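You operate a simulated robot arm through the tools that you are given. There is no shell and no other tool.

The job below is to be done with a simulated robot arm. You get a single attempt, and the scene is never put back.

Task
Set the tab on the green guide in the vice to the 20 mark and lock it.
Fine: free and tighten its screw with the red bench key, stand the key back in the grey stand, leave the guide clamped.
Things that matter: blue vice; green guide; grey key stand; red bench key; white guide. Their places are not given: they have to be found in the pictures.

It is judged by the outcome, as a careful person would: the job done as asked, and still so three seconds after it is handed in. It fails if anything else is knocked over, pushed out of place, dropped, spilled or broken.

Robot
A 6-joint arm with a two-finger parallel gripper, fixed in place. Base frame: the origin is on the floor under the middle of its stand, x ahead of it, y to its left, z up. Readings come in cm, rad, newtons and seconds.
With the tool pointing down near the work surface it reaches from about 22 to 66 cm from the base axis. Its first joint turns from -2.897 to 2.897 rad. Payload 1.57 kg.
Tool frame: the origin (TCP) lies between the finger pads and is the grasp point; the fingertips stand 3 cm ahead of it; z points along the fingers, y is the line along which they close. The gripper opens to 11 cm. The fingers are 2.4 cm wide and 1.2 cm thick; the gripper's body (4.8 by 11.2 cm) begins 7.8 cm behind the TCP.
Orientation is that of the tool frame in the base frame, as [roll, pitch, yaw] about the fixed x, y, z axes, in that order (R = Rz(yaw) Ry(pitch) Rx(roll)). With the fingers straight down and closing along the base's y, the tool's x points along the base's -x, its y along +y and its z along -z.

Tools
- The arm moves only by the tool apply_moves. Its argument "commands" is a list of rows, each an object (a shift or turn left out is 0, a gripper value left out holds the last) with "delta_pos": the shift along the base's x, y, z in cm, a list of three; "dr": the turn, a rotation vector about the base's x, y, z in rad, a list of three; "jaw": the gripper command, from -1 (fully open) to 1 (shut), values between in proportion. In form: [{"delta_pos": [x, y, z], "dr": [ax, ay, az], "jaw": jaw}, ...]. A call has 1 to 20 rows; each row is the pose to reach, as a shift and turn from the pose commanded when the call began. A row lasts 0.2 s, in which the tool goes at most 5 cm and 0.15 rad; a call with a longer step from one row to the next is refused whole, and so is a gripper value outside its range. Where a pose cannot be reached the arm comes as near as it can. A force on the tool above 40 N (or 10 N above the force at the start of the call, whichever is more), or a blocked arm, ends the call early, and 0.2 s more pass. The fingers move at their own pace (about 10.8 cm/s each) and stop on an object; they squeeze with about 22 N. The grip force told is the motor's: it shows also when the fingers shut on nothing. Time passes only in rows, and 0.2 s behind the last, so rows that repeat a pose let the fingers close. The reply holds the time, the measured pose of the TCP, the force on the tool along the base axes, the opening and the grip force, in the units named above and with some noise, with the torque about the TCP (base axes, N m) and any sound that the robot's microphone picked up, and new pictures: "views" is both (left out), scene, wrist or none.
- Cameras (640 x 400 px; columns grow to the right, rows downward): "scene" is fixed at [21.95, -50.01, 146.86]; the picture's right is [0.88, -0.48, 0.00], its down [-0.23, -0.42, -0.88] and it looks along [0.42, 0.77, -0.48] (base axes); focal length 298 px, centre (320, 200). "wrist" rides on the gripper at [7, 1.6, -14.1] in the tool frame; the picture's right is [-0.23, 0.97, 0.00], its down [-0.86, -0.20, -0.48] and it looks along [-0.47, -0.11, 0.88] (tool axes); focal length 222 px, centre (320, 200).
- lift_body(by): moves the trunk up (or, below 0, down) by that many cm; the arm rides with it, the base frame stays. It gives what a move gives, with no picture.
- measure_at(camera, pixels): for up to 12 pixels [column, row] of the newest picture of that camera ("zoom" is the newest enlarged one), the place [x, y, z] in the base frame of the surface seen there, good to about 0.3 cm. It takes no simulated time.
- enlarge(camera, box): a new picture of the part [left, top, right, bottom] of that camera's present view, enlarged. It takes no simulated time.
- hand_in(): hands the job in; it is judged then, once.

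Unless the task says otherwise, let go and move clear before handing in.

The tools are called after "Request:" as name(argument=value, ...) on one line, values as JSON. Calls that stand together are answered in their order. apply_moves: Moves the arm, as the interface text tells. Its arguments: {"type":"object","properties":{"commands":{"type":"array","items":{"type":"object","properties":{"delta_pos":{"type":"array","items":{"type":"number"}},"dr":{"type":"array","items":{"type":"number"}},"jaw":{"type":"number"}}}},"views":{"type":"string","enum":["both","scene","wrist","none"]}},"required":["commands"]} The other tools are called the same way: lift_body (by) moves the trunk up or down; measure_at (camera, pixels) gives the place of the surface under pixels of a picture; enlarge (camera, box) takes an enlarged picture of a part of a camera's view; hand_in () hands the job in.

At the start:

```text
clock: 0.0
tcp_pos: [41.57, -22.12, 130.9]
ee_rot: [3.141, 0.0, -3.141]
wrist_force: [0.0, -0.4, -0.9]
wrist_torque: [0.01, -0.01, 0.0]
gripper_width: 11.01
grip_force: 0.0
trunk travel left (down, up): [-32.5, 26.5]
```

scene: 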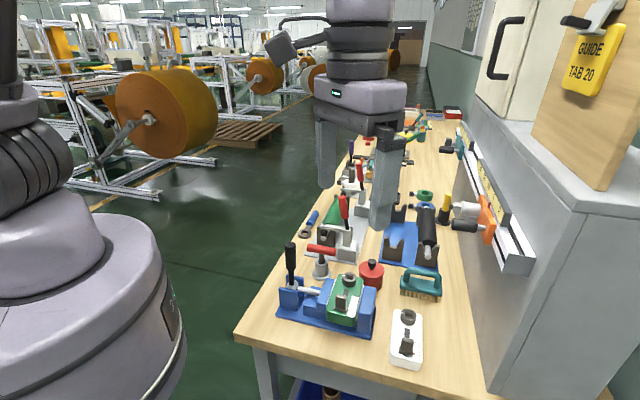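
wrist: 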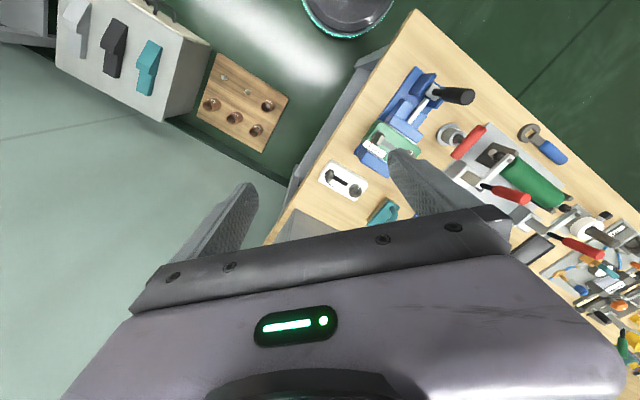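

The scene picture shows the blue vice with the green guide near (335,300), the white guide at (407,338), and a red T-key in a grey stand near (320,262). I'll enlarge those areas to see details.

Request:
enlarge(camera="scene", box=[260, 230, 440, 380])

Request:
enlarge(camera="wrist", box=[310, 60, 550, 230])

Request:
measure_at(camera="scene", pixels=[[345, 305], [349, 281], [322, 250], [320, 268], [407, 340], [407, 318], [290, 250], [371, 265], [300, 340], [420, 283], [335, 380], [280, 330]])

```text
2.67 times, centred on (350, 305) of scene
```

zoom: 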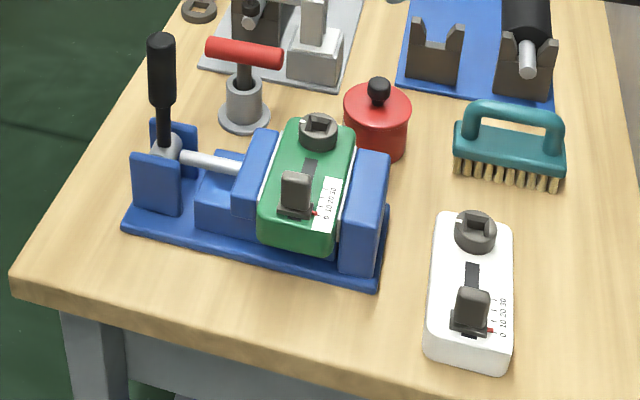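

```text
2.35 times, centred on (430, 145) of wrist
```

zoom: 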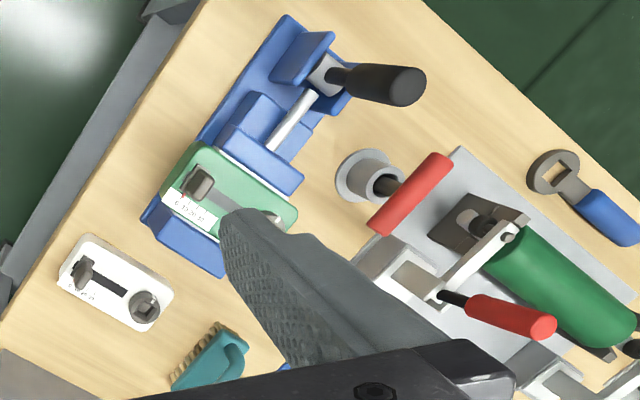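

```text
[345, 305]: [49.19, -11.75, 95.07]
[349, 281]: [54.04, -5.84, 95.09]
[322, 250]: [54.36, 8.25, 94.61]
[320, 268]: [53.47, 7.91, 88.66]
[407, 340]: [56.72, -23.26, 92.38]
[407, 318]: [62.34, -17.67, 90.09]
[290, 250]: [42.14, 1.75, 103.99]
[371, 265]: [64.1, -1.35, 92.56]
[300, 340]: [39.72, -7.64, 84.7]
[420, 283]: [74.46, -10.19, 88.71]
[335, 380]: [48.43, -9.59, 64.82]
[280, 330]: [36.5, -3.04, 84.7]
```

The table top is at z≈84.7; the guide's screw is near (54,-6,95), its tab near (49,-11,95), and the key stands near (54,8). I'll move above the guide with the gripper well over the vice handle (top z≈104) for a close look.

Request:
apply_moves(commands=[{"delta_pos": [0.4, 4, -3]}, {"delta_pos": [0.8, 8, -6]}, {"delta_pos": [1.2, 12, -9]}, {"delta_pos": [1.4, 14, -12]}, {"delta_pos": [1.4, 14, -15]}, {"delta_pos": [1.4, 14, -15]}])

```text
refused: row 1 steps farther than a row can; nothing moved
```

Nothing moved because the first step was just over 5 cm; I'll use smaller steps to the same viewing place.

Request:
apply_moves(commands=[{"delta_pos": [0.3, 3, -3]}, {"delta_pos": [0.6, 6, -6]}, {"delta_pos": [0.9, 9, -9]}, {"delta_pos": [1.2, 12, -12]}, {"delta_pos": [1.4, 14, -15]}, {"delta_pos": [1.4, 14, -15]}])

```text
clock: 1.4
tcp_pos: [42.7, -8.11, 115.88]
ee_rot: [3.141, 0.0, -3.141]
wrist_force: [-0.9, 0.5, 0.2]
wrist_torque: [-0.01, -0.02, 0.02]
gripper_width: 11.0
grip_force: 0.1
trunk travel left (down, up): [-32.5, 26.5]
```

scene: 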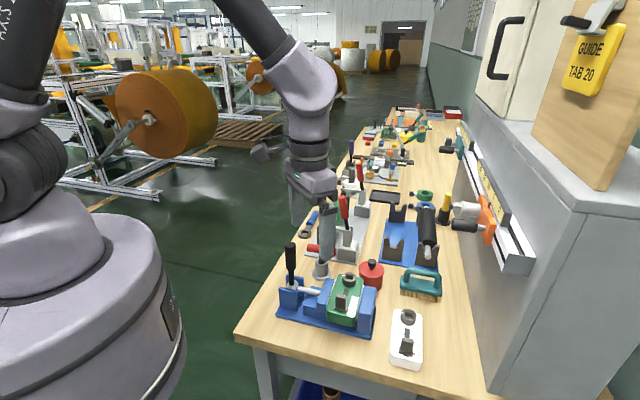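
wrist: 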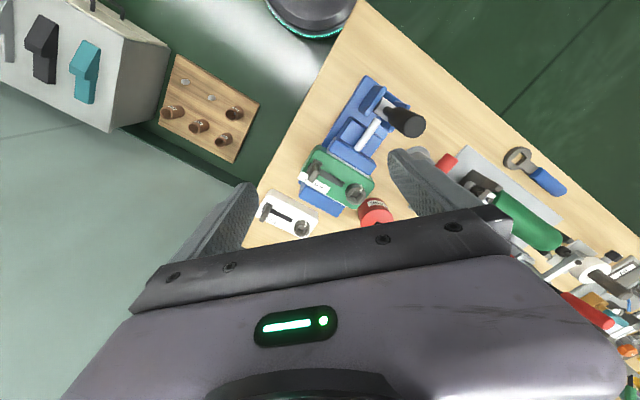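

The guide is centred at wrist pixel (335,180), white guide at (288,214). I'll enlarge this view and measure exact positions.

Request:
enlarge(camera="wrist", box=[280, 120, 400, 220])

Request:
enlarge(camera="scene", box=[290, 260, 400, 340])

```text
4.00 times, centred on (340, 170) of wrist
```

zoom: 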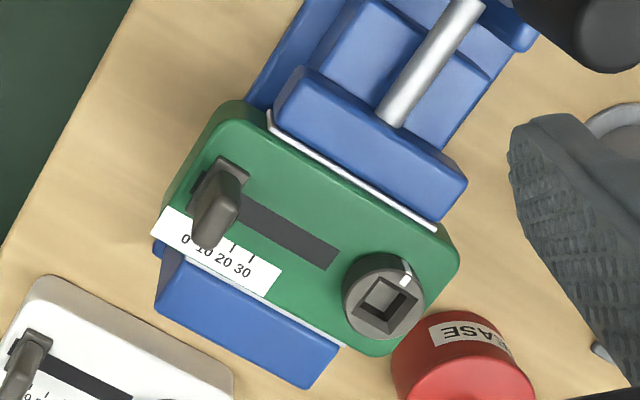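

```text
5.00 times, centred on (345, 300) of scene
```

zoom: 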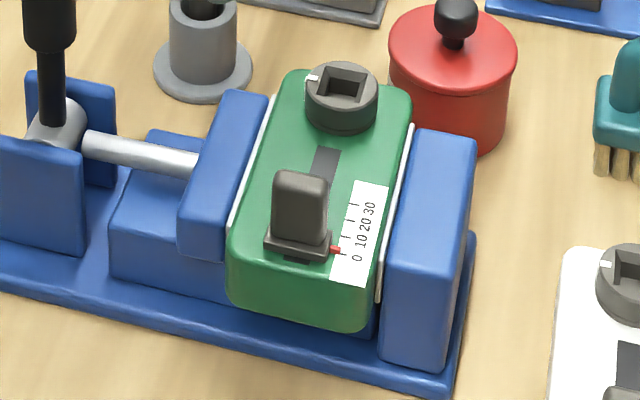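

The screw head has a square socket with a white mark, and the tab's red pointer is between the lower ticks. I'll enlarge the scale and measure the features.

Request:
enlarge(camera="scene", box=[330, 285, 374, 321])

Request:
measure_at(camera="wrist", pixels=[[356, 193], [335, 180], [318, 170], [314, 168], [344, 183], [375, 170], [300, 177], [362, 204], [354, 155], [330, 205], [405, 121], [374, 208]])

```text
11.11 times, centred on (352, 303) of scene
```

zoom: 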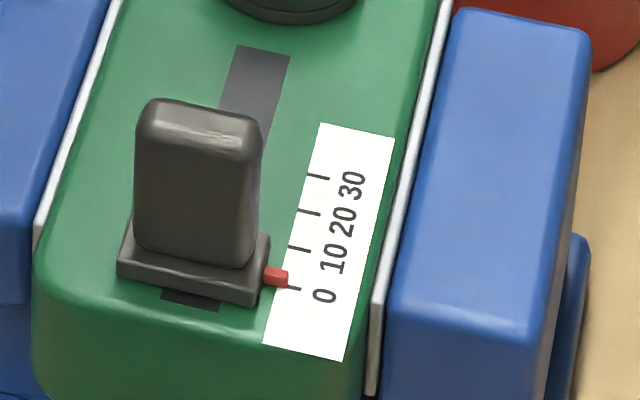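

```text
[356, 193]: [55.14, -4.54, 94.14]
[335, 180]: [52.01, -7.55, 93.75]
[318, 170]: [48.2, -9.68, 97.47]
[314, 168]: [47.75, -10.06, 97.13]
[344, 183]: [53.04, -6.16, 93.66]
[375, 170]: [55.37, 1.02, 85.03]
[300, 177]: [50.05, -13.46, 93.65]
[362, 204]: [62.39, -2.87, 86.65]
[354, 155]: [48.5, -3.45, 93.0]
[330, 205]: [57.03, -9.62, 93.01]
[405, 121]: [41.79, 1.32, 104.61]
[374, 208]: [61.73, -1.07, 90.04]
```

The pointer sits at the 0 tick (zoom (290,282)); the ticks for 10/20/30 are at (300,249), (309,212), (318,176). I'll measure the ticks and the guide's top details.

Request:
measure_at(camera="zoom", pixels=[[297, 288], [300, 249], [309, 212], [318, 176], [276, 277], [200, 115], [145, 105], [255, 120], [265, 65], [190, 300], [200, 240], [330, 130]])

Request:
enlarge(camera="scene", box=[330, 265, 370, 291])

```text
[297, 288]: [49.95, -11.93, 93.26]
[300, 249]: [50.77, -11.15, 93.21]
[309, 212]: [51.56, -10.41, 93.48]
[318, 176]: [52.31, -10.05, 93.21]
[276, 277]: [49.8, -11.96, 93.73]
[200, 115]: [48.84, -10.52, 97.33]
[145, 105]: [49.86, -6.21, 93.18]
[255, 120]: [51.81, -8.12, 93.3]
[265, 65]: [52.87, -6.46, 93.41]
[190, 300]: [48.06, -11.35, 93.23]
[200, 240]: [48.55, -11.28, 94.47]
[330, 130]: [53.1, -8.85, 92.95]
```

```text
15.38 times, centred on (350, 278) of scene
```

zoom: 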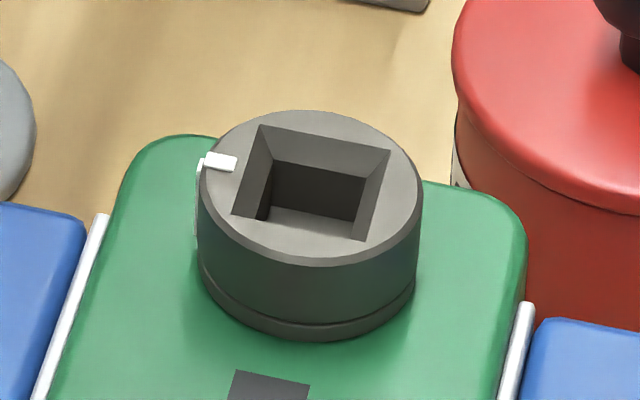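

I see the square socket clearly with corners at (260,125), (390,150), (362,240), (233,213) and a white mark at (220,162). I'll measure them for the socket's centre and angle.

Request:
measure_at(camera="zoom", pixels=[[258, 120], [395, 149], [364, 245], [228, 215], [310, 115], [203, 180], [415, 190], [315, 262], [315, 205], [221, 162], [310, 330], [265, 390]])

Request:
enlarge(camera="wrist", box=[335, 175, 380, 205])

```text
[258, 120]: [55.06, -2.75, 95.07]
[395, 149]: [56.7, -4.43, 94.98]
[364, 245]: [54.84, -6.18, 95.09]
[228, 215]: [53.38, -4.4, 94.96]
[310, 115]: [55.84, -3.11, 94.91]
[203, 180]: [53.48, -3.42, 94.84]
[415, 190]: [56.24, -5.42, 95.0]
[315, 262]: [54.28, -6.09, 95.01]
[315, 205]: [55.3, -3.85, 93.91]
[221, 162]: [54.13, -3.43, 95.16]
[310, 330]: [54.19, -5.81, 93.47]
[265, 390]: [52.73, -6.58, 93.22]
```

```text
13.33 times, centred on (358, 190) of wrist
```

zoom: 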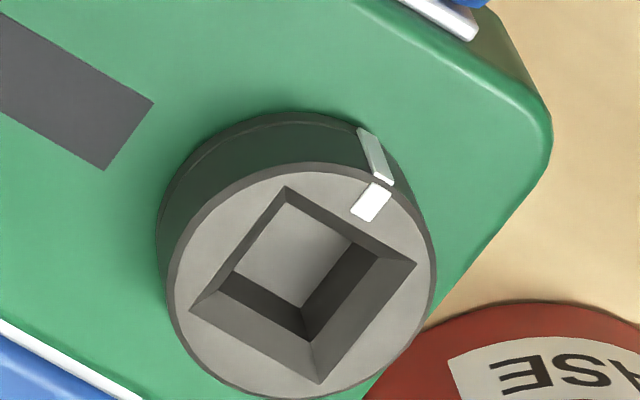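

The socket is centred near (55.1,-4.4,95) with its sides at 45° to the base axes. Now I'll move over to view the red key at about (54,8).

Request:
apply_moves(commands=[{"delta_pos": [0, 4, 0.5]}, {"delta_pos": [0, 8, 0.5]}, {"delta_pos": [0, 12, 0.5]}, {"delta_pos": [0, 15, 0.5]}, {"delta_pos": [0, 15, 0.5]}])

```text
clock: 2.6
tcp_pos: [42.85, 6.88, 116.31]
ee_rot: [-3.141, -0.001, -3.14]
wrist_force: [0.6, 0.1, -0.9]
wrist_torque: [-0.03, 0.0, 0.02]
gripper_width: 11.01
grip_force: 0.1
trunk travel left (down, up): [-32.5, 26.5]
```

scene: 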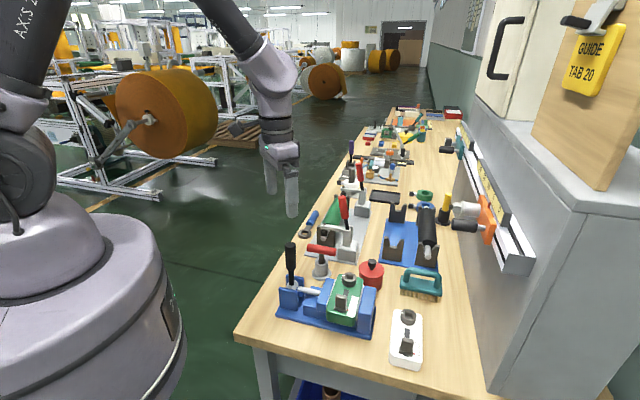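
wrist: 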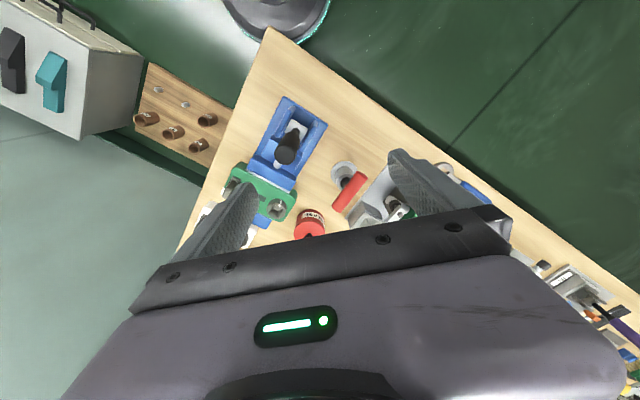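

The key is seen at wrist pixel (347,188), and there's a toggle clamp with red handle nearby at (385,205). I'll enlarge both views of the key.

Request:
enlarge(camera="wrist", box=[315, 150, 395, 200])

Request:
enlarge(camera="scene", box=[295, 230, 359, 285])

```text
8.00 times, centred on (355, 175) of wrist
```

zoom: 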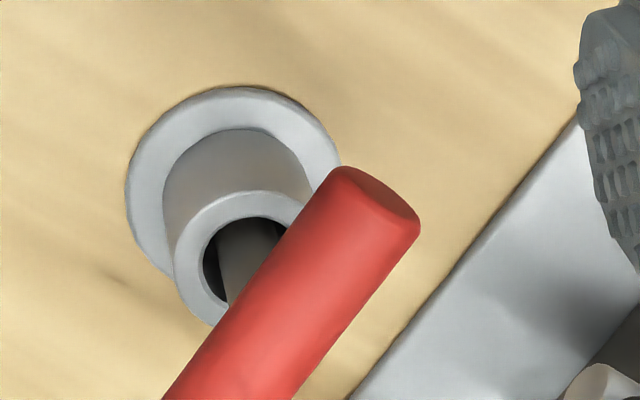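

```text
7.27 times, centred on (327, 258) of scene
```

zoom: 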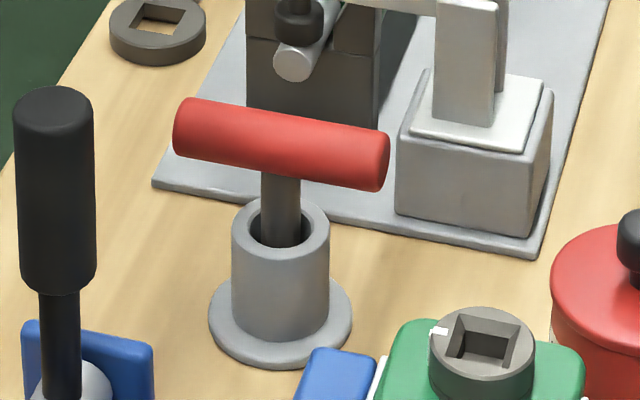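

The key's T-bar runs from (180,125) to (385,160) in the zoom with its shank in the grey cup. I'll measure the bar, shank and stand.

Request:
measure_at(camera="zoom", pixels=[[185, 115], [380, 148], [280, 125], [280, 190], [280, 205], [235, 225], [328, 225], [280, 285], [215, 310], [345, 310], [285, 165], [280, 340]])

Request:
enlarge(camera="wrist", box=[315, 155, 379, 219])

```text
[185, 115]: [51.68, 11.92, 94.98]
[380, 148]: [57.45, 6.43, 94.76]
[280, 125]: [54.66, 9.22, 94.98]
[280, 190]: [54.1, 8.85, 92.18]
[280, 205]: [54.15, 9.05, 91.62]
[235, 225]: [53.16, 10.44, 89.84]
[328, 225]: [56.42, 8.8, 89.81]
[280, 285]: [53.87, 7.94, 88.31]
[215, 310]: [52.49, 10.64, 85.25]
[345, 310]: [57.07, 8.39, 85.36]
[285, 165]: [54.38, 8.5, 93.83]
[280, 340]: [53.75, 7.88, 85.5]
```

```text
6.25 times, centred on (347, 187) of wrist
```

zoom: 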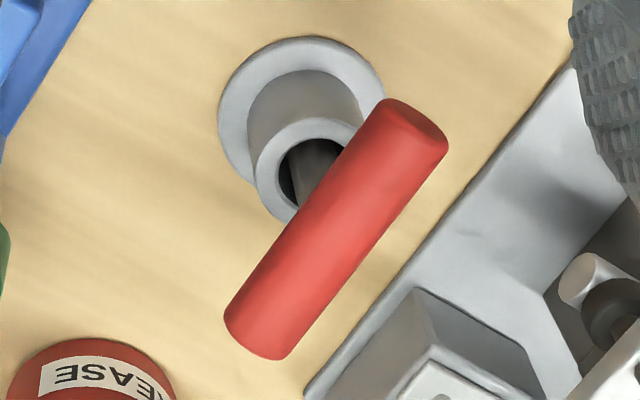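

The bar is ~8 cm long along −45°, centre ≈(54.6,9.1,94), cup top z≈90. I need to check how tall the neighbouring clamp fixture is before approaching, so I'll enlarge and measure it.

Request:
enlarge(camera="scene", box=[290, 170, 430, 270])

```text
4.00 times, centred on (360, 220) of scene
```

zoom: 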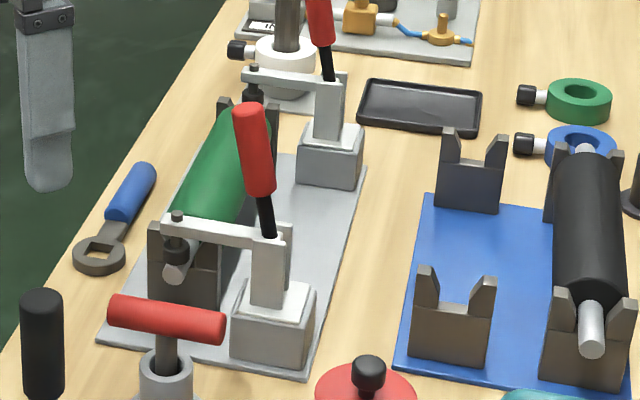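

Request:
measure_at(camera="zoom", pixels=[[252, 110], [262, 190], [268, 230], [268, 280], [235, 340], [285, 355], [190, 225], [177, 215], [176, 270], [155, 260], [110, 340], [190, 290]])

```text
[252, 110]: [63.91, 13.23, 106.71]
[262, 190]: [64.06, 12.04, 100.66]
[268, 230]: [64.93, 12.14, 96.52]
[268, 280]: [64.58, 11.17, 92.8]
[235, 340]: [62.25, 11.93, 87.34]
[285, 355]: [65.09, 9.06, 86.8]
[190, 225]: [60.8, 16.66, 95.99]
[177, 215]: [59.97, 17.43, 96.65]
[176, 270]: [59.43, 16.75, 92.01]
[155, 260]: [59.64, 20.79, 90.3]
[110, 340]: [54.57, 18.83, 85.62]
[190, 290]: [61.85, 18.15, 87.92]
```

The clamp handle top (63.9,13.2,~107) stays about 10 cm from the key, so a 45°-turned gripper fits. I'll turn by −45°, narrow the jaws to 5.5 cm and move above the key at (54.85,9.4).

Request:
apply_moves(commands=[{"delta_pos": [2, 0.4, 0], "dr": [0, 0, -0.131], "jaw": 0.0}, {"delta_pos": [4, 0.8, 0], "dr": [0, 0, -0.262]}, {"delta_pos": [6, 1.2, -2], "dr": [0, 0, -0.393]}, {"delta_pos": [8, 1.6, -4], "dr": [0, 0, -0.524]}, {"delta_pos": [10, 2.0, -6], "dr": [0, 0, -0.655]}, {"delta_pos": [12, 2.5, -8], "dr": [0, 0, -0.785]}, {"delta_pos": [12, 2.5, -8], "dr": [0, 0, -0.785]}])

```text
clock: 4.2
tcp_pos: [54.87, 9.45, 108.33]
ee_rot: [-3.14, 0.0, 2.356]
wrist_force: [-0.9, -0.7, -0.6]
wrist_torque: [0.0, -0.01, 0.02]
gripper_width: 5.49
grip_force: 0.0
trunk travel left (down, up): [-32.5, 26.5]
```

scene: 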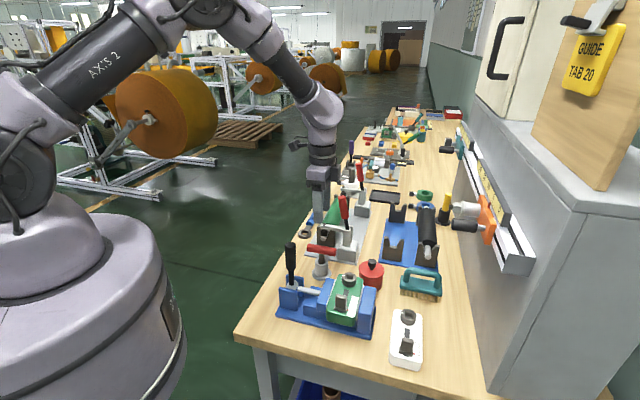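
wrist: 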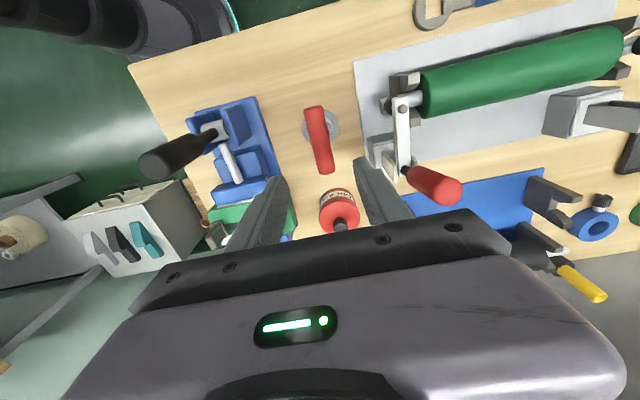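

The key's bar appears at wrist (313,108)–(326,172), lined up between the fingers. I'll enlarge to refine its centre.

Request:
enlarge(camera="wrist", box=[280, 95, 360, 180])

Request:
measure_at(camera="wrist", pixels=[[313, 112], [315, 120], [317, 130], [319, 140], [321, 150], [323, 160], [325, 168], [336, 124], [310, 135], [337, 115], [330, 113], [306, 126]])

```text
4.71 times, centred on (320, 138) of wrist
```

zoom: 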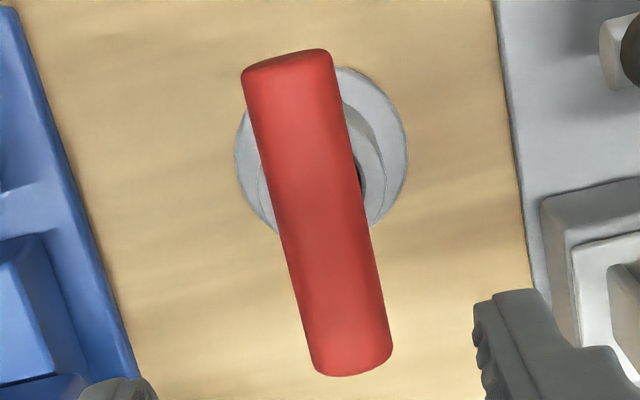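

```text
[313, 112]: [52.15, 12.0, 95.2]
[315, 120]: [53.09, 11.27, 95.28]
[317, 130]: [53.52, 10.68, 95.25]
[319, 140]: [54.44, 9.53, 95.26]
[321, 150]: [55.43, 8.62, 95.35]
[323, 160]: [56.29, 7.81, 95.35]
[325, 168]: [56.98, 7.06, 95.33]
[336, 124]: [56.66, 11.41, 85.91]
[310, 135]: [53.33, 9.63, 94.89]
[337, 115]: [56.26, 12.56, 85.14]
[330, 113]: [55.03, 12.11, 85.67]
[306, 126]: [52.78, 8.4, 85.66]
```

The bar top line averages to x+y≈64.2, giving a bar centre of about (54.8,9.4,94.2), nearly exactly under the TCP. I'll descend to grip height with the jaws still open.

Request:
apply_moves(commands=[{"delta_pos": [-0.05, -0.05, -3]}, {"delta_pos": [-0.05, -0.05, -6]}, {"delta_pos": [-0.05, -0.05, -9]}, {"delta_pos": [-0.05, -0.05, -11.5]}, {"delta_pos": [-0.05, -0.05, -13.8]}, {"delta_pos": [-0.05, -0.05, -13.8]}])

```text
clock: 5.6
tcp_pos: [54.78, 9.26, 94.66]
ee_rot: [3.141, -0.001, 2.356]
wrist_force: [-1.1, -0.6, 0.2]
wrist_torque: [0.01, -0.01, 0.01]
gripper_width: 5.5
grip_force: 0.0
trunk travel left (down, up): [-32.5, 26.5]
```

scene: 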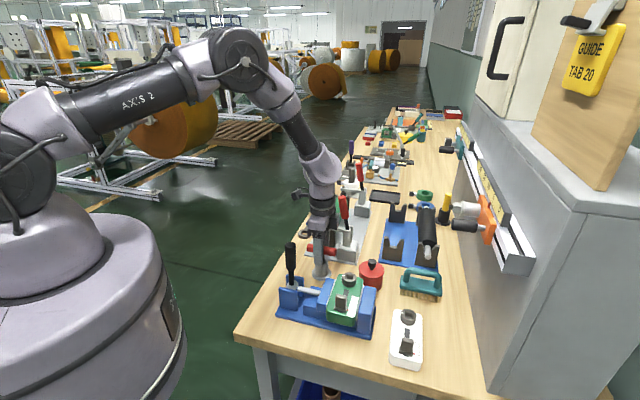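
wrist: 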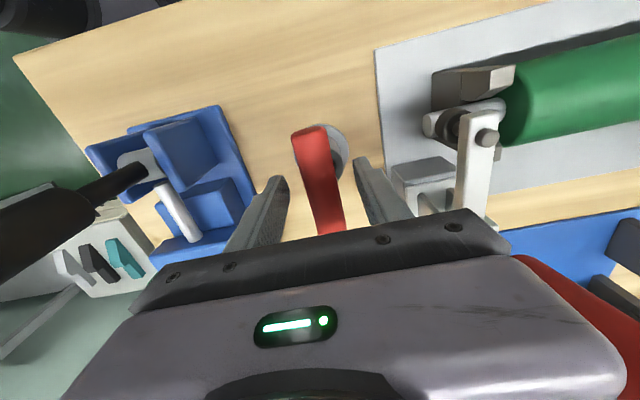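

The bar passes through the TCP's pixel (≈319,194) midway between the fingers. I'll close on it.

Request:
apply_moves(commands=[{"jaw": 1.0}, {"jaw": 1.0}, {"jaw": 1.0}, {"jaw": 1.0}])

```text
clock: 6.6
tcp_pos: [54.78, 9.32, 94.57]
ee_rot: [3.141, 0.0, 2.356]
wrist_force: [0.8, 0.4, 0.2]
wrist_torque: [-0.01, -0.01, -0.01]
gripper_width: 2.32
grip_force: 22.4
trunk travel left (down, up): [-32.5, 26.5]
```

scene: 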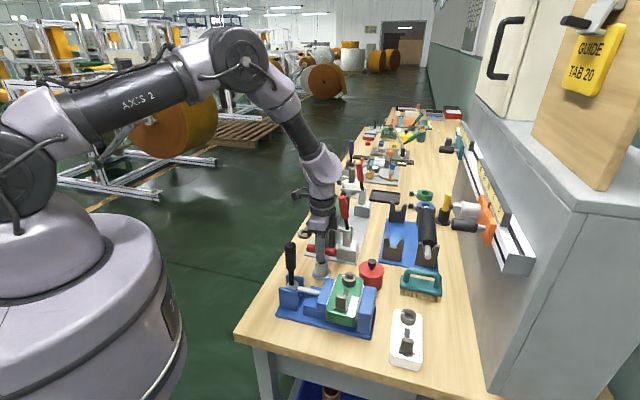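
wrist: 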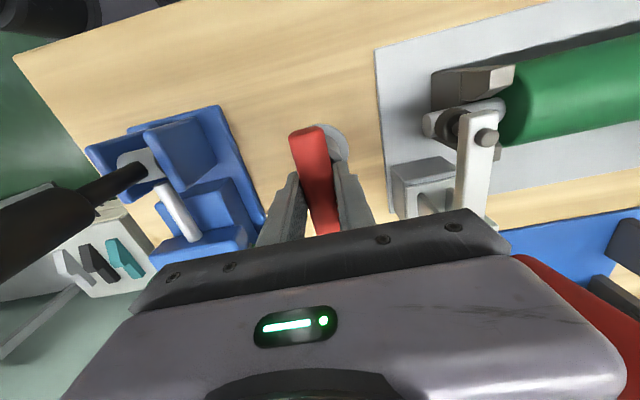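

The jaws hold the bar at 2.32 cm with 22 N and no side force. I'll lift it straight up out of the cup; the place to return it is TCP (54.8,9.3,94.6).

Request:
apply_moves(commands=[{"delta_pos": [0, 0, 1]}, {"delta_pos": [0, 0, 2.5]}, {"delta_pos": [0, 0, 4.5]}, {"delta_pos": [0, 0, 7]}, {"delta_pos": [0, 0, 10]}, {"delta_pos": [0, 0, 13]}, {"delta_pos": [0, 0, 13]}])

```text
clock: 8.2
tcp_pos: [54.73, 9.54, 107.58]
ee_rot: [-3.14, -0.001, 2.356]
wrist_force: [0.8, -0.4, -2.9]
wrist_torque: [-0.05, -0.01, -0.01]
gripper_width: 2.34
grip_force: 22.1
trunk travel left (down, up): [-32.5, 26.5]
```

scene: 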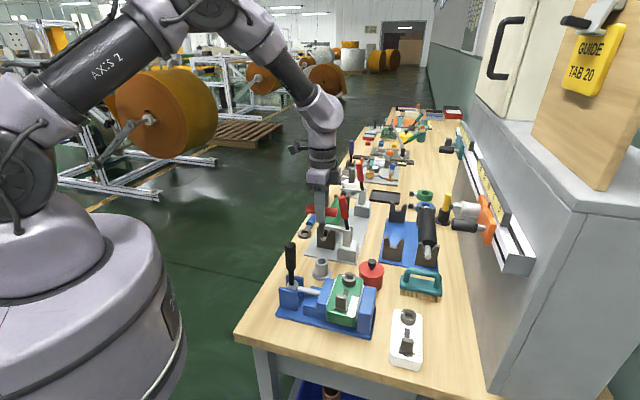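
wrist: 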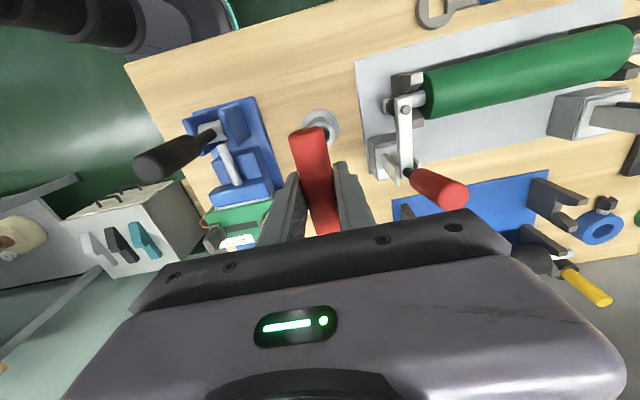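

Key is lifted (cup is empty at scene (320,268)). I'll look at the key's tip in the scene view and the cup's hole.

Request:
enlarge(camera="scene", box=[295, 195, 359, 285])

Request:
enlarge(camera="wrist", box=[290, 100, 350, 160])

```text
4.44 times, centred on (327, 240) of scene
```

zoom: 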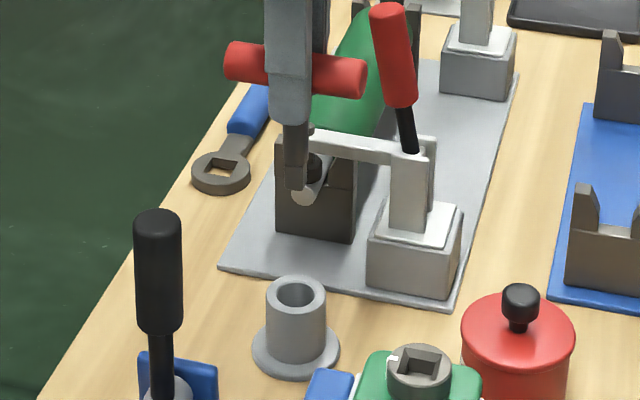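

```text
6.67 times, centred on (320, 130) of wrist
```

zoom: 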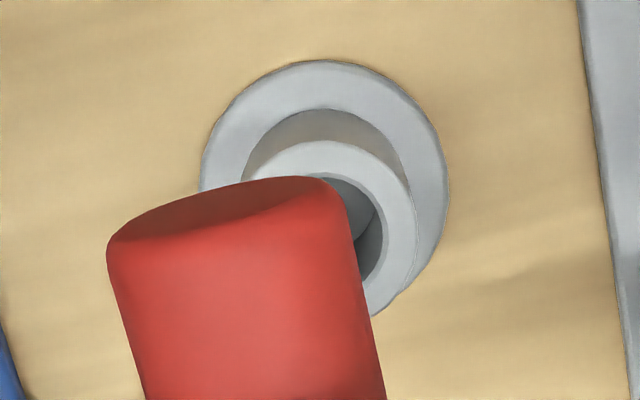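

The cup hole is round, and the shank extends below the fingers to zoom (295,190). I'll enlarge the tip and measure its length and shape.

Request:
enlarge(camera="scene", box=[300, 202, 344, 244])

```text
9.52 times, centred on (322, 223) of scene
```

zoom: 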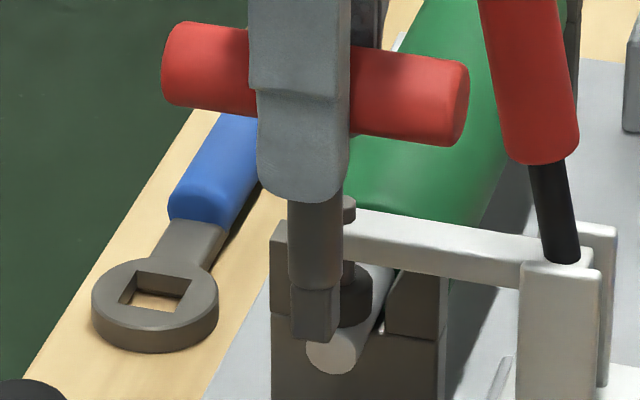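

The key has a round shank with a square tip (zoom rows 287–340) whose wide face aligns with the bar's side. I'll measure its tip.

Request:
measure_at(camera="zoom", pixels=[[310, 335], [330, 335], [294, 332], [310, 295], [310, 280], [310, 220], [200, 30], [420, 60], [337, 325], [300, 190]])

Request:
enlarge(camera="scene", box=[314, 224, 330, 244])

```text
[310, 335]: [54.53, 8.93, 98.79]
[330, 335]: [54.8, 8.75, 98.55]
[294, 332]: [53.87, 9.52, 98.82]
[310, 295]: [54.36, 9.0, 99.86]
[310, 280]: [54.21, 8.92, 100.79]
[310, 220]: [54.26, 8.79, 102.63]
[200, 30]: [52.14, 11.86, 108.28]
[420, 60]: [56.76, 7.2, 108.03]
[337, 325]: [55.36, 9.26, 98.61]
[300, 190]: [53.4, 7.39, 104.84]
```

```text
16.00 times, centred on (322, 234) of scene
```

zoom: 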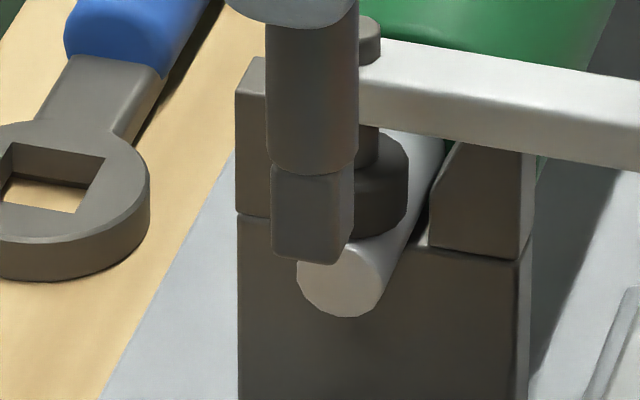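

The square tip's bottom is at z≈98.3, i.e. about 9.2 cm below the TCP, directly under it. I'll carry the key at this height to above the socket at (55.1,-4.4).

Request:
apply_moves(commands=[{"delta_pos": [0.1, -3, 0.5]}, {"delta_pos": [0.2, -6.5, 0.5]}, {"delta_pos": [0.3, -10, 0.5]}, {"delta_pos": [0.35, -13, 0.5]}, {"delta_pos": [0.35, -13.95, 0]}, {"delta_pos": [0.35, -13.95, 0]}])

```text
clock: 9.6
tcp_pos: [55.24, -4.68, 107.62]
ee_rot: [-3.14, 0.001, 2.356]
wrist_force: [-0.6, -0.5, -2.3]
wrist_torque: [-0.03, -0.01, 0.01]
gripper_width: 2.32
grip_force: 22.2
trunk travel left (down, up): [-32.5, 26.5]
```

scene: 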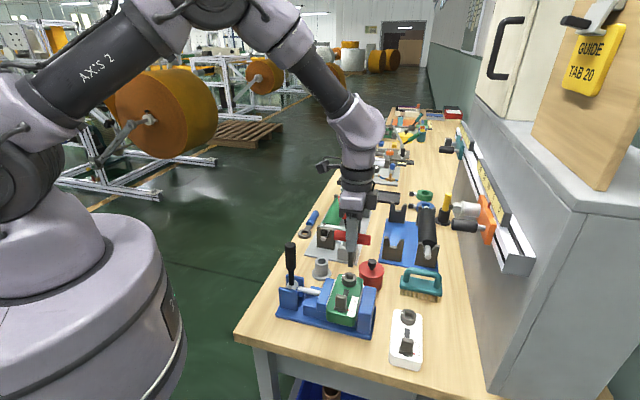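
wrist: 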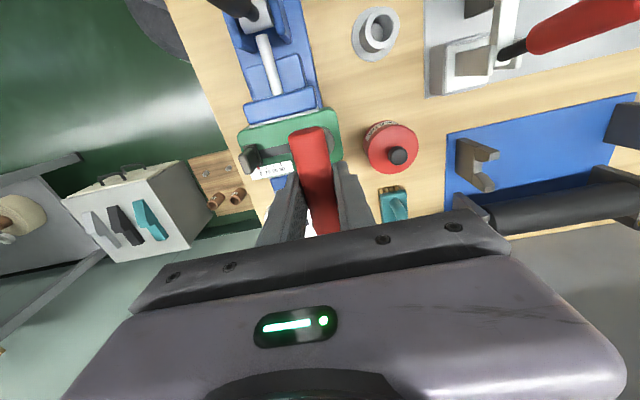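

The key hangs over the green guide's end; I'll enlarge the scene near (350,270) to check tip versus socket alignment.

Request:
enlarge(camera="scene", box=[330, 225, 378, 295])

```text
5.71 times, centred on (354, 260) of scene
```

zoom: 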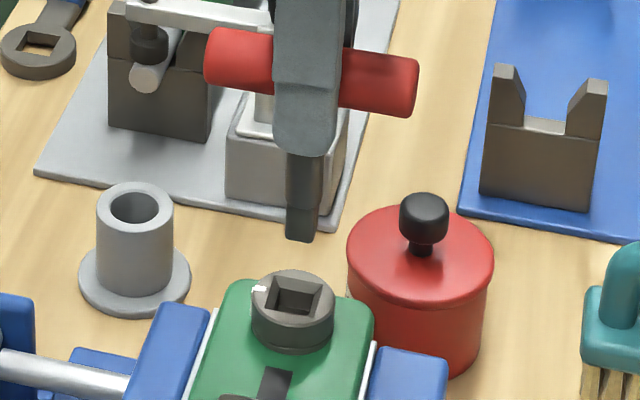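

The tip (zoom (300,235)) lines up with the socket (297,292) within about 0.2 cm. I'll nudge slightly and descend to just above the head, then check.

Request:
apply_moves(commands=[{"delta_pos": [-0.08, 0.1, -1]}, {"delta_pos": [-0.08, 0.1, -2]}, {"delta_pos": [-0.08, 0.1, -2.8]}, {"delta_pos": [-0.08, 0.1, -2.8]}], views="scene")

Request:
enlarge(camera="scene", box=[334, 255, 366, 295])

```text
clock: 10.6
tcp_pos: [55.1, -4.52, 104.84]
ee_rot: [-3.14, 0.0, 2.356]
wrist_force: [-0.3, 0.8, -2.5]
wrist_torque: [0.03, -0.02, -0.01]
gripper_width: 2.31
grip_force: 21.8
trunk travel left (down, up): [-32.5, 26.5]
```

scene: 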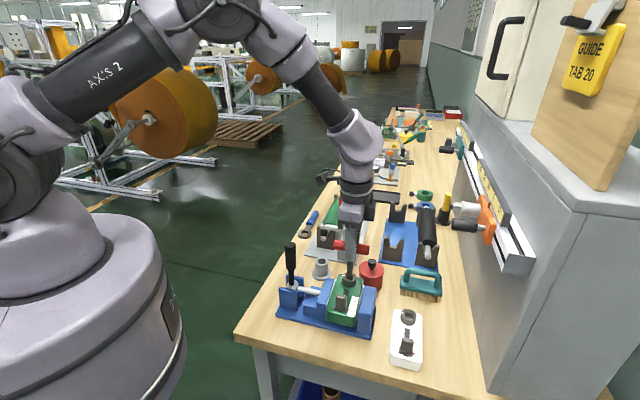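

```text
10.00 times, centred on (350, 275) of scene
```

zoom: 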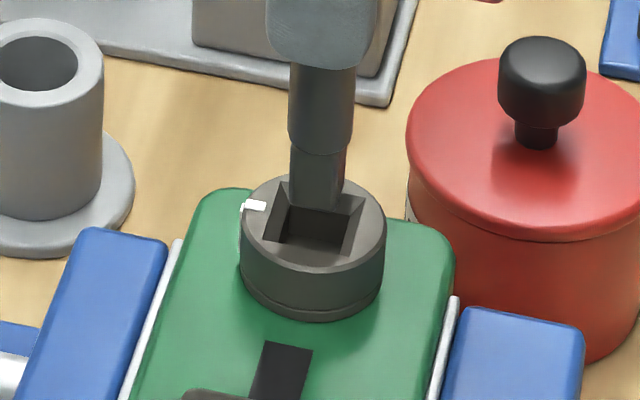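

The tip hovers right at the socket mouth (tip ~ (317,200), socket centre (313,218)), about 0.6 cm above. I'll ease down in small steps and watch the force.

Request:
apply_moves(commands=[{"delta_pos": [-0.06, 0.03, -0.4]}, {"delta_pos": [-0.06, 0.03, -0.8]}, {"delta_pos": [-0.06, 0.03, -1.2]}, {"delta_pos": [-0.06, 0.03, -1.2]}], views="scene")

Request:
enlarge(camera="scene", box=[334, 255, 366, 295])

```text
clock: 11.6
tcp_pos: [55.11, -4.44, 103.65]
ee_rot: [-3.141, 0.003, 2.356]
wrist_force: [0.1, 0.3, -0.7]
wrist_torque: [0.01, 0.02, 0.0]
gripper_width: 2.31
grip_force: 22.0
trunk travel left (down, up): [-32.5, 26.5]
```

scene: 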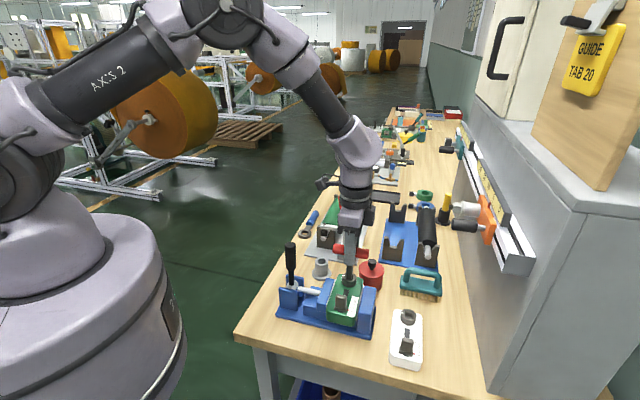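

```text
10.00 times, centred on (350, 275) of scene
```

zoom: 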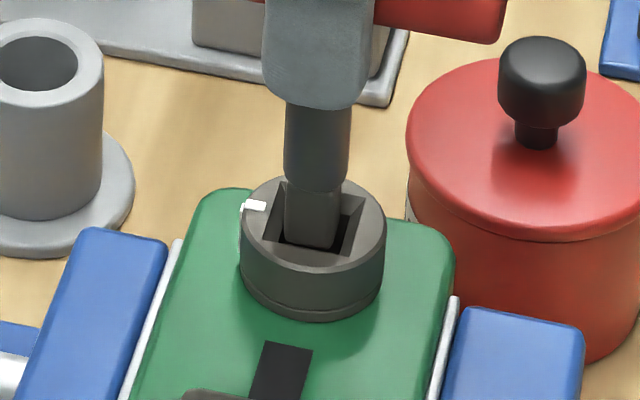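

The tip is now inside the chamfer at (312,240), with light contact starting (Fz −2.5→−0.7). I'll keep easing down.

Request:
apply_moves(commands=[{"delta_pos": [0, 0, -0.2]}, {"delta_pos": [0, 0, -0.4]}, {"delta_pos": [0, 0, -0.6]}, {"delta_pos": [0, 0, -0.6]}], views="scene")

Request:
enlarge(camera="scene", box=[334, 255, 366, 295])

```text
clock: 12.6
tcp_pos: [55.01, -4.44, 103.07]
ee_rot: [3.14, -0.001, 2.357]
wrist_force: [0.7, 0.2, -1.1]
wrist_torque: [-0.01, -0.01, 0.01]
gripper_width: 2.32
grip_force: 21.8
trunk travel left (down, up): [-32.5, 26.5]
```

scene: 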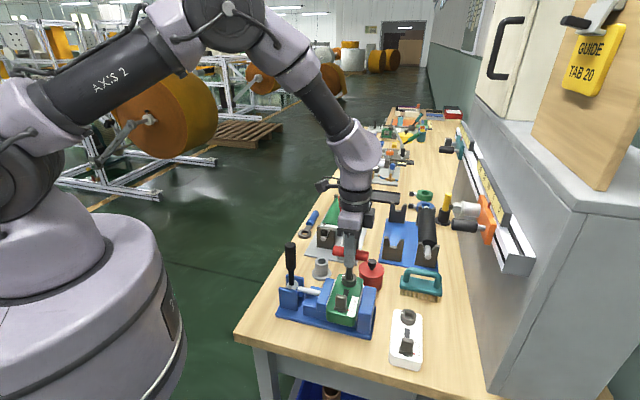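

```text
10.00 times, centred on (350, 275) of scene
```

zoom: 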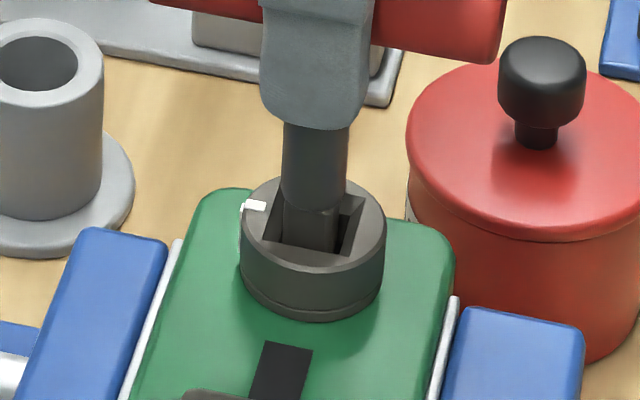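

The square tip has sunk further with no notable force (Fz −1.1). I'll keep going down in small steps until it bottoms.

Request:
apply_moves(commands=[{"delta_pos": [0, 0, -0.15]}, {"delta_pos": [0, 0, -0.3]}, {"delta_pos": [0, 0, -0.3]}], views="scene")

Request:
enlarge(camera="scene", box=[334, 255, 366, 295])

```text
clock: 13.4
tcp_pos: [55.0, -4.38, 102.7]
ee_rot: [3.139, 0.002, 2.357]
wrist_force: [0.6, 0.3, 7.3]
wrist_torque: [0.01, 0.02, 0.01]
gripper_width: 2.3
grip_force: 21.7
trunk travel left (down, up): [-32.5, 26.5]
```

scene: 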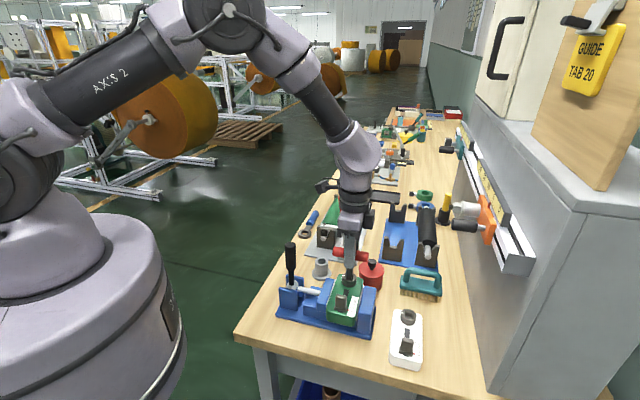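

```text
10.00 times, centred on (350, 275) of scene
```

zoom: 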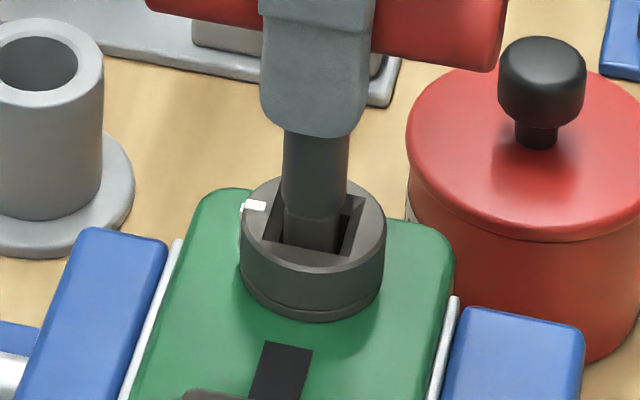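

Fz is now +7 N with the tip ~1.5 cm deep, so the key is seated in the socket. I'll relieve the push slightly and turn counter-clockwise (loosen) by 0.3 rad, watching the torque.

Request:
apply_moves(commands=[{"delta_pos": [0, 0, 0.08]}, {"delta_pos": [0, 0, 0.08], "dr": [0, 0, 0.1]}, {"delta_pos": [0, 0, 0.08], "dr": [0, 0, 0.2]}, {"delta_pos": [0, 0, 0.08], "dr": [0, 0, 0.3]}, {"delta_pos": [0, 0, 0.08], "dr": [0, 0, 0.3]}], views="scene")

Request:
enlarge(camera="scene", box=[334, 255, 366, 295])

```text
clock: 14.6
tcp_pos: [55.13, -4.6, 102.72]
ee_rot: [-3.141, -0.001, 2.658]
wrist_force: [3.6, -4.2, -1.5]
wrist_torque: [-0.33, -0.31, -0.02]
gripper_width: 2.36
grip_force: 22.1
trunk travel left (down, up): [-32.5, 26.5]
```

scene: 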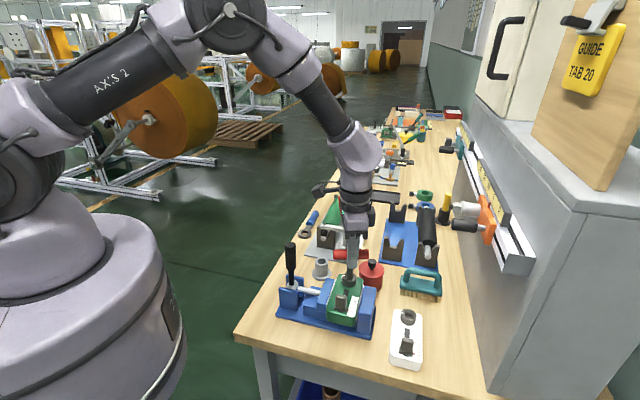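

```text
10.00 times, centred on (350, 275) of scene
```

zoom: 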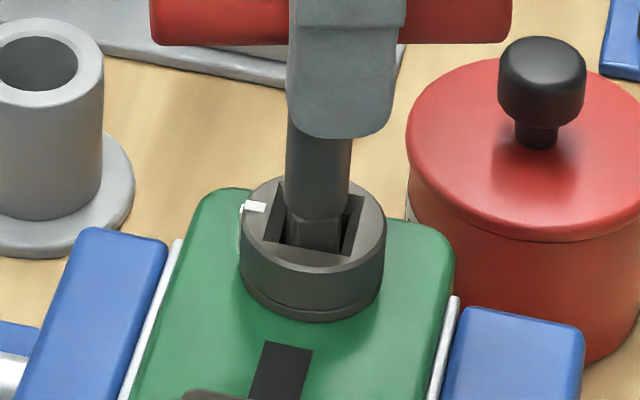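

The tool turned 0.3 rad but the head's white mark (255,207) has not moved and torque is ~0; there's a 5 N side force at the tip. I'll look closer at the tip in the socket.

Request:
enlarge(camera="scene", box=[342, 266, 360, 288])

Request:
enlarge(camera="scene", box=[325, 235, 375, 265])

```text
16.00 times, centred on (351, 277) of scene
```

zoom: 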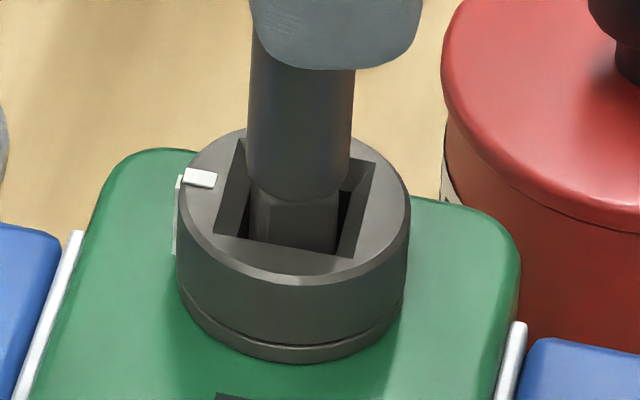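

```text
12.80 times, centred on (350, 250) of scene
```

zoom: 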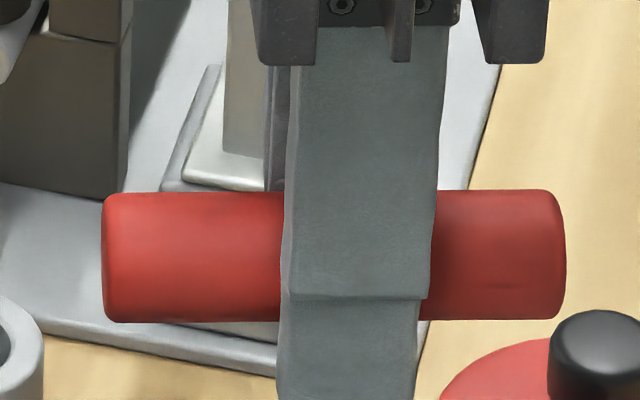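

The tip has play in the socket, so it must turn further before it engages; the side force says to shift slightly toward (+x,−y). I'll shift by (0.1,−0.1) and turn on to +0.6 rad total.

Request:
apply_moves(commands=[{"delta_pos": [0.1, -0.1, 0]}, {"delta_pos": [0.1, -0.1, 0], "dr": [0, 0, 0.1]}, {"delta_pos": [0.1, -0.1, 0], "dr": [0, 0, 0.2]}, {"delta_pos": [0.1, -0.1, 0], "dr": [0, 0, 0.3]}, {"delta_pos": [0.1, -0.1, 0], "dr": [0, 0, 0.3]}], views="both")

Request:
enlarge(camera="scene", box=[342, 266, 360, 288])

```text
clock: 15.8
tcp_pos: [55.12, -4.43, 102.84]
ee_rot: [-3.141, 0.001, 2.958]
wrist_force: [0.9, 2.9, 1.9]
wrist_torque: [0.16, -0.08, -0.04]
gripper_width: 2.34
grip_force: 22.0
trunk travel left (down, up): [-32.5, 26.5]
```

scene: 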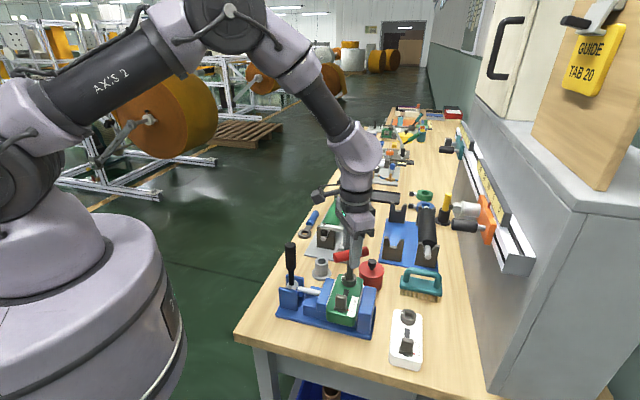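
wrist: 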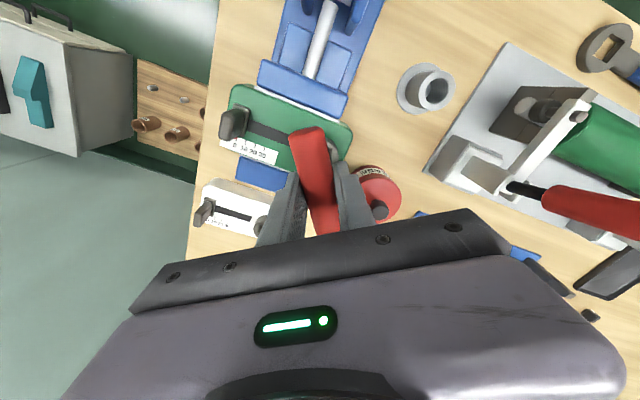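

```text
16.00 times, centred on (351, 277) of scene
```

zoom: 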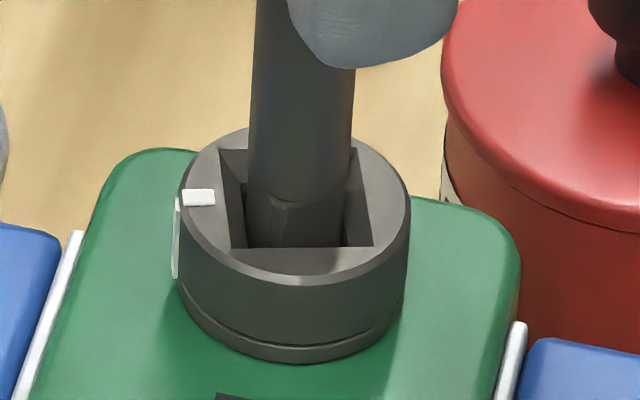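

The head has started turning with the key: its mark moved from (200,178) to (198,197) and the socket's near edge is now level. I'll keep turning counter-clockwise and watch torque and sounds.

Request:
apply_moves(commands=[{"dr": [0, 0, 0.12]}, {"dr": [0, 0, 0.24]}, {"dr": [0, 0, 0.36]}, {"dr": [0, 0, 0.48]}, {"dr": [0, 0, 0.6]}, {"dr": [0, 0, 0.6]}], views="scene")

Request:
enlarge(camera="scene", box=[342, 266, 360, 288])

```text
clock: 17.2
tcp_pos: [55.2, -4.54, 102.84]
ee_rot: [3.141, 0.0, -2.725]
wrist_force: [5.6, 6.0, 1.6]
wrist_torque: [0.44, -0.44, -0.07]
gripper_width: 2.32
grip_force: 21.9
trunk travel left (down, up): [-32.5, 26.5]
```

scene: 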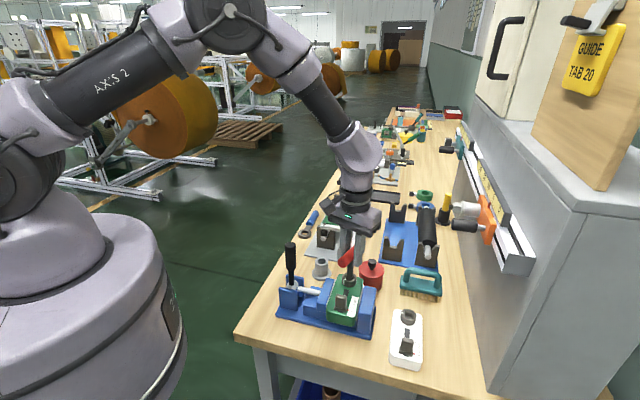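

```text
16.00 times, centred on (351, 277) of scene
```

zoom: 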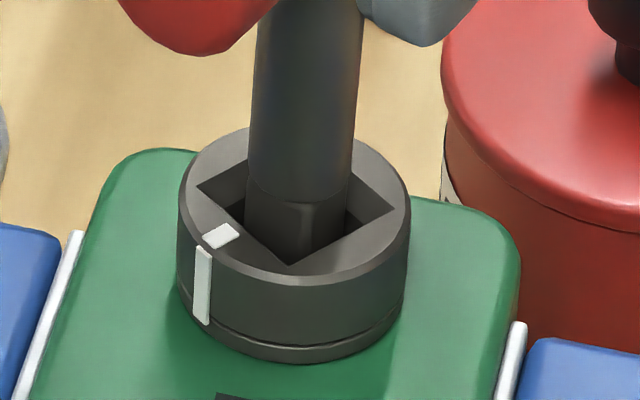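

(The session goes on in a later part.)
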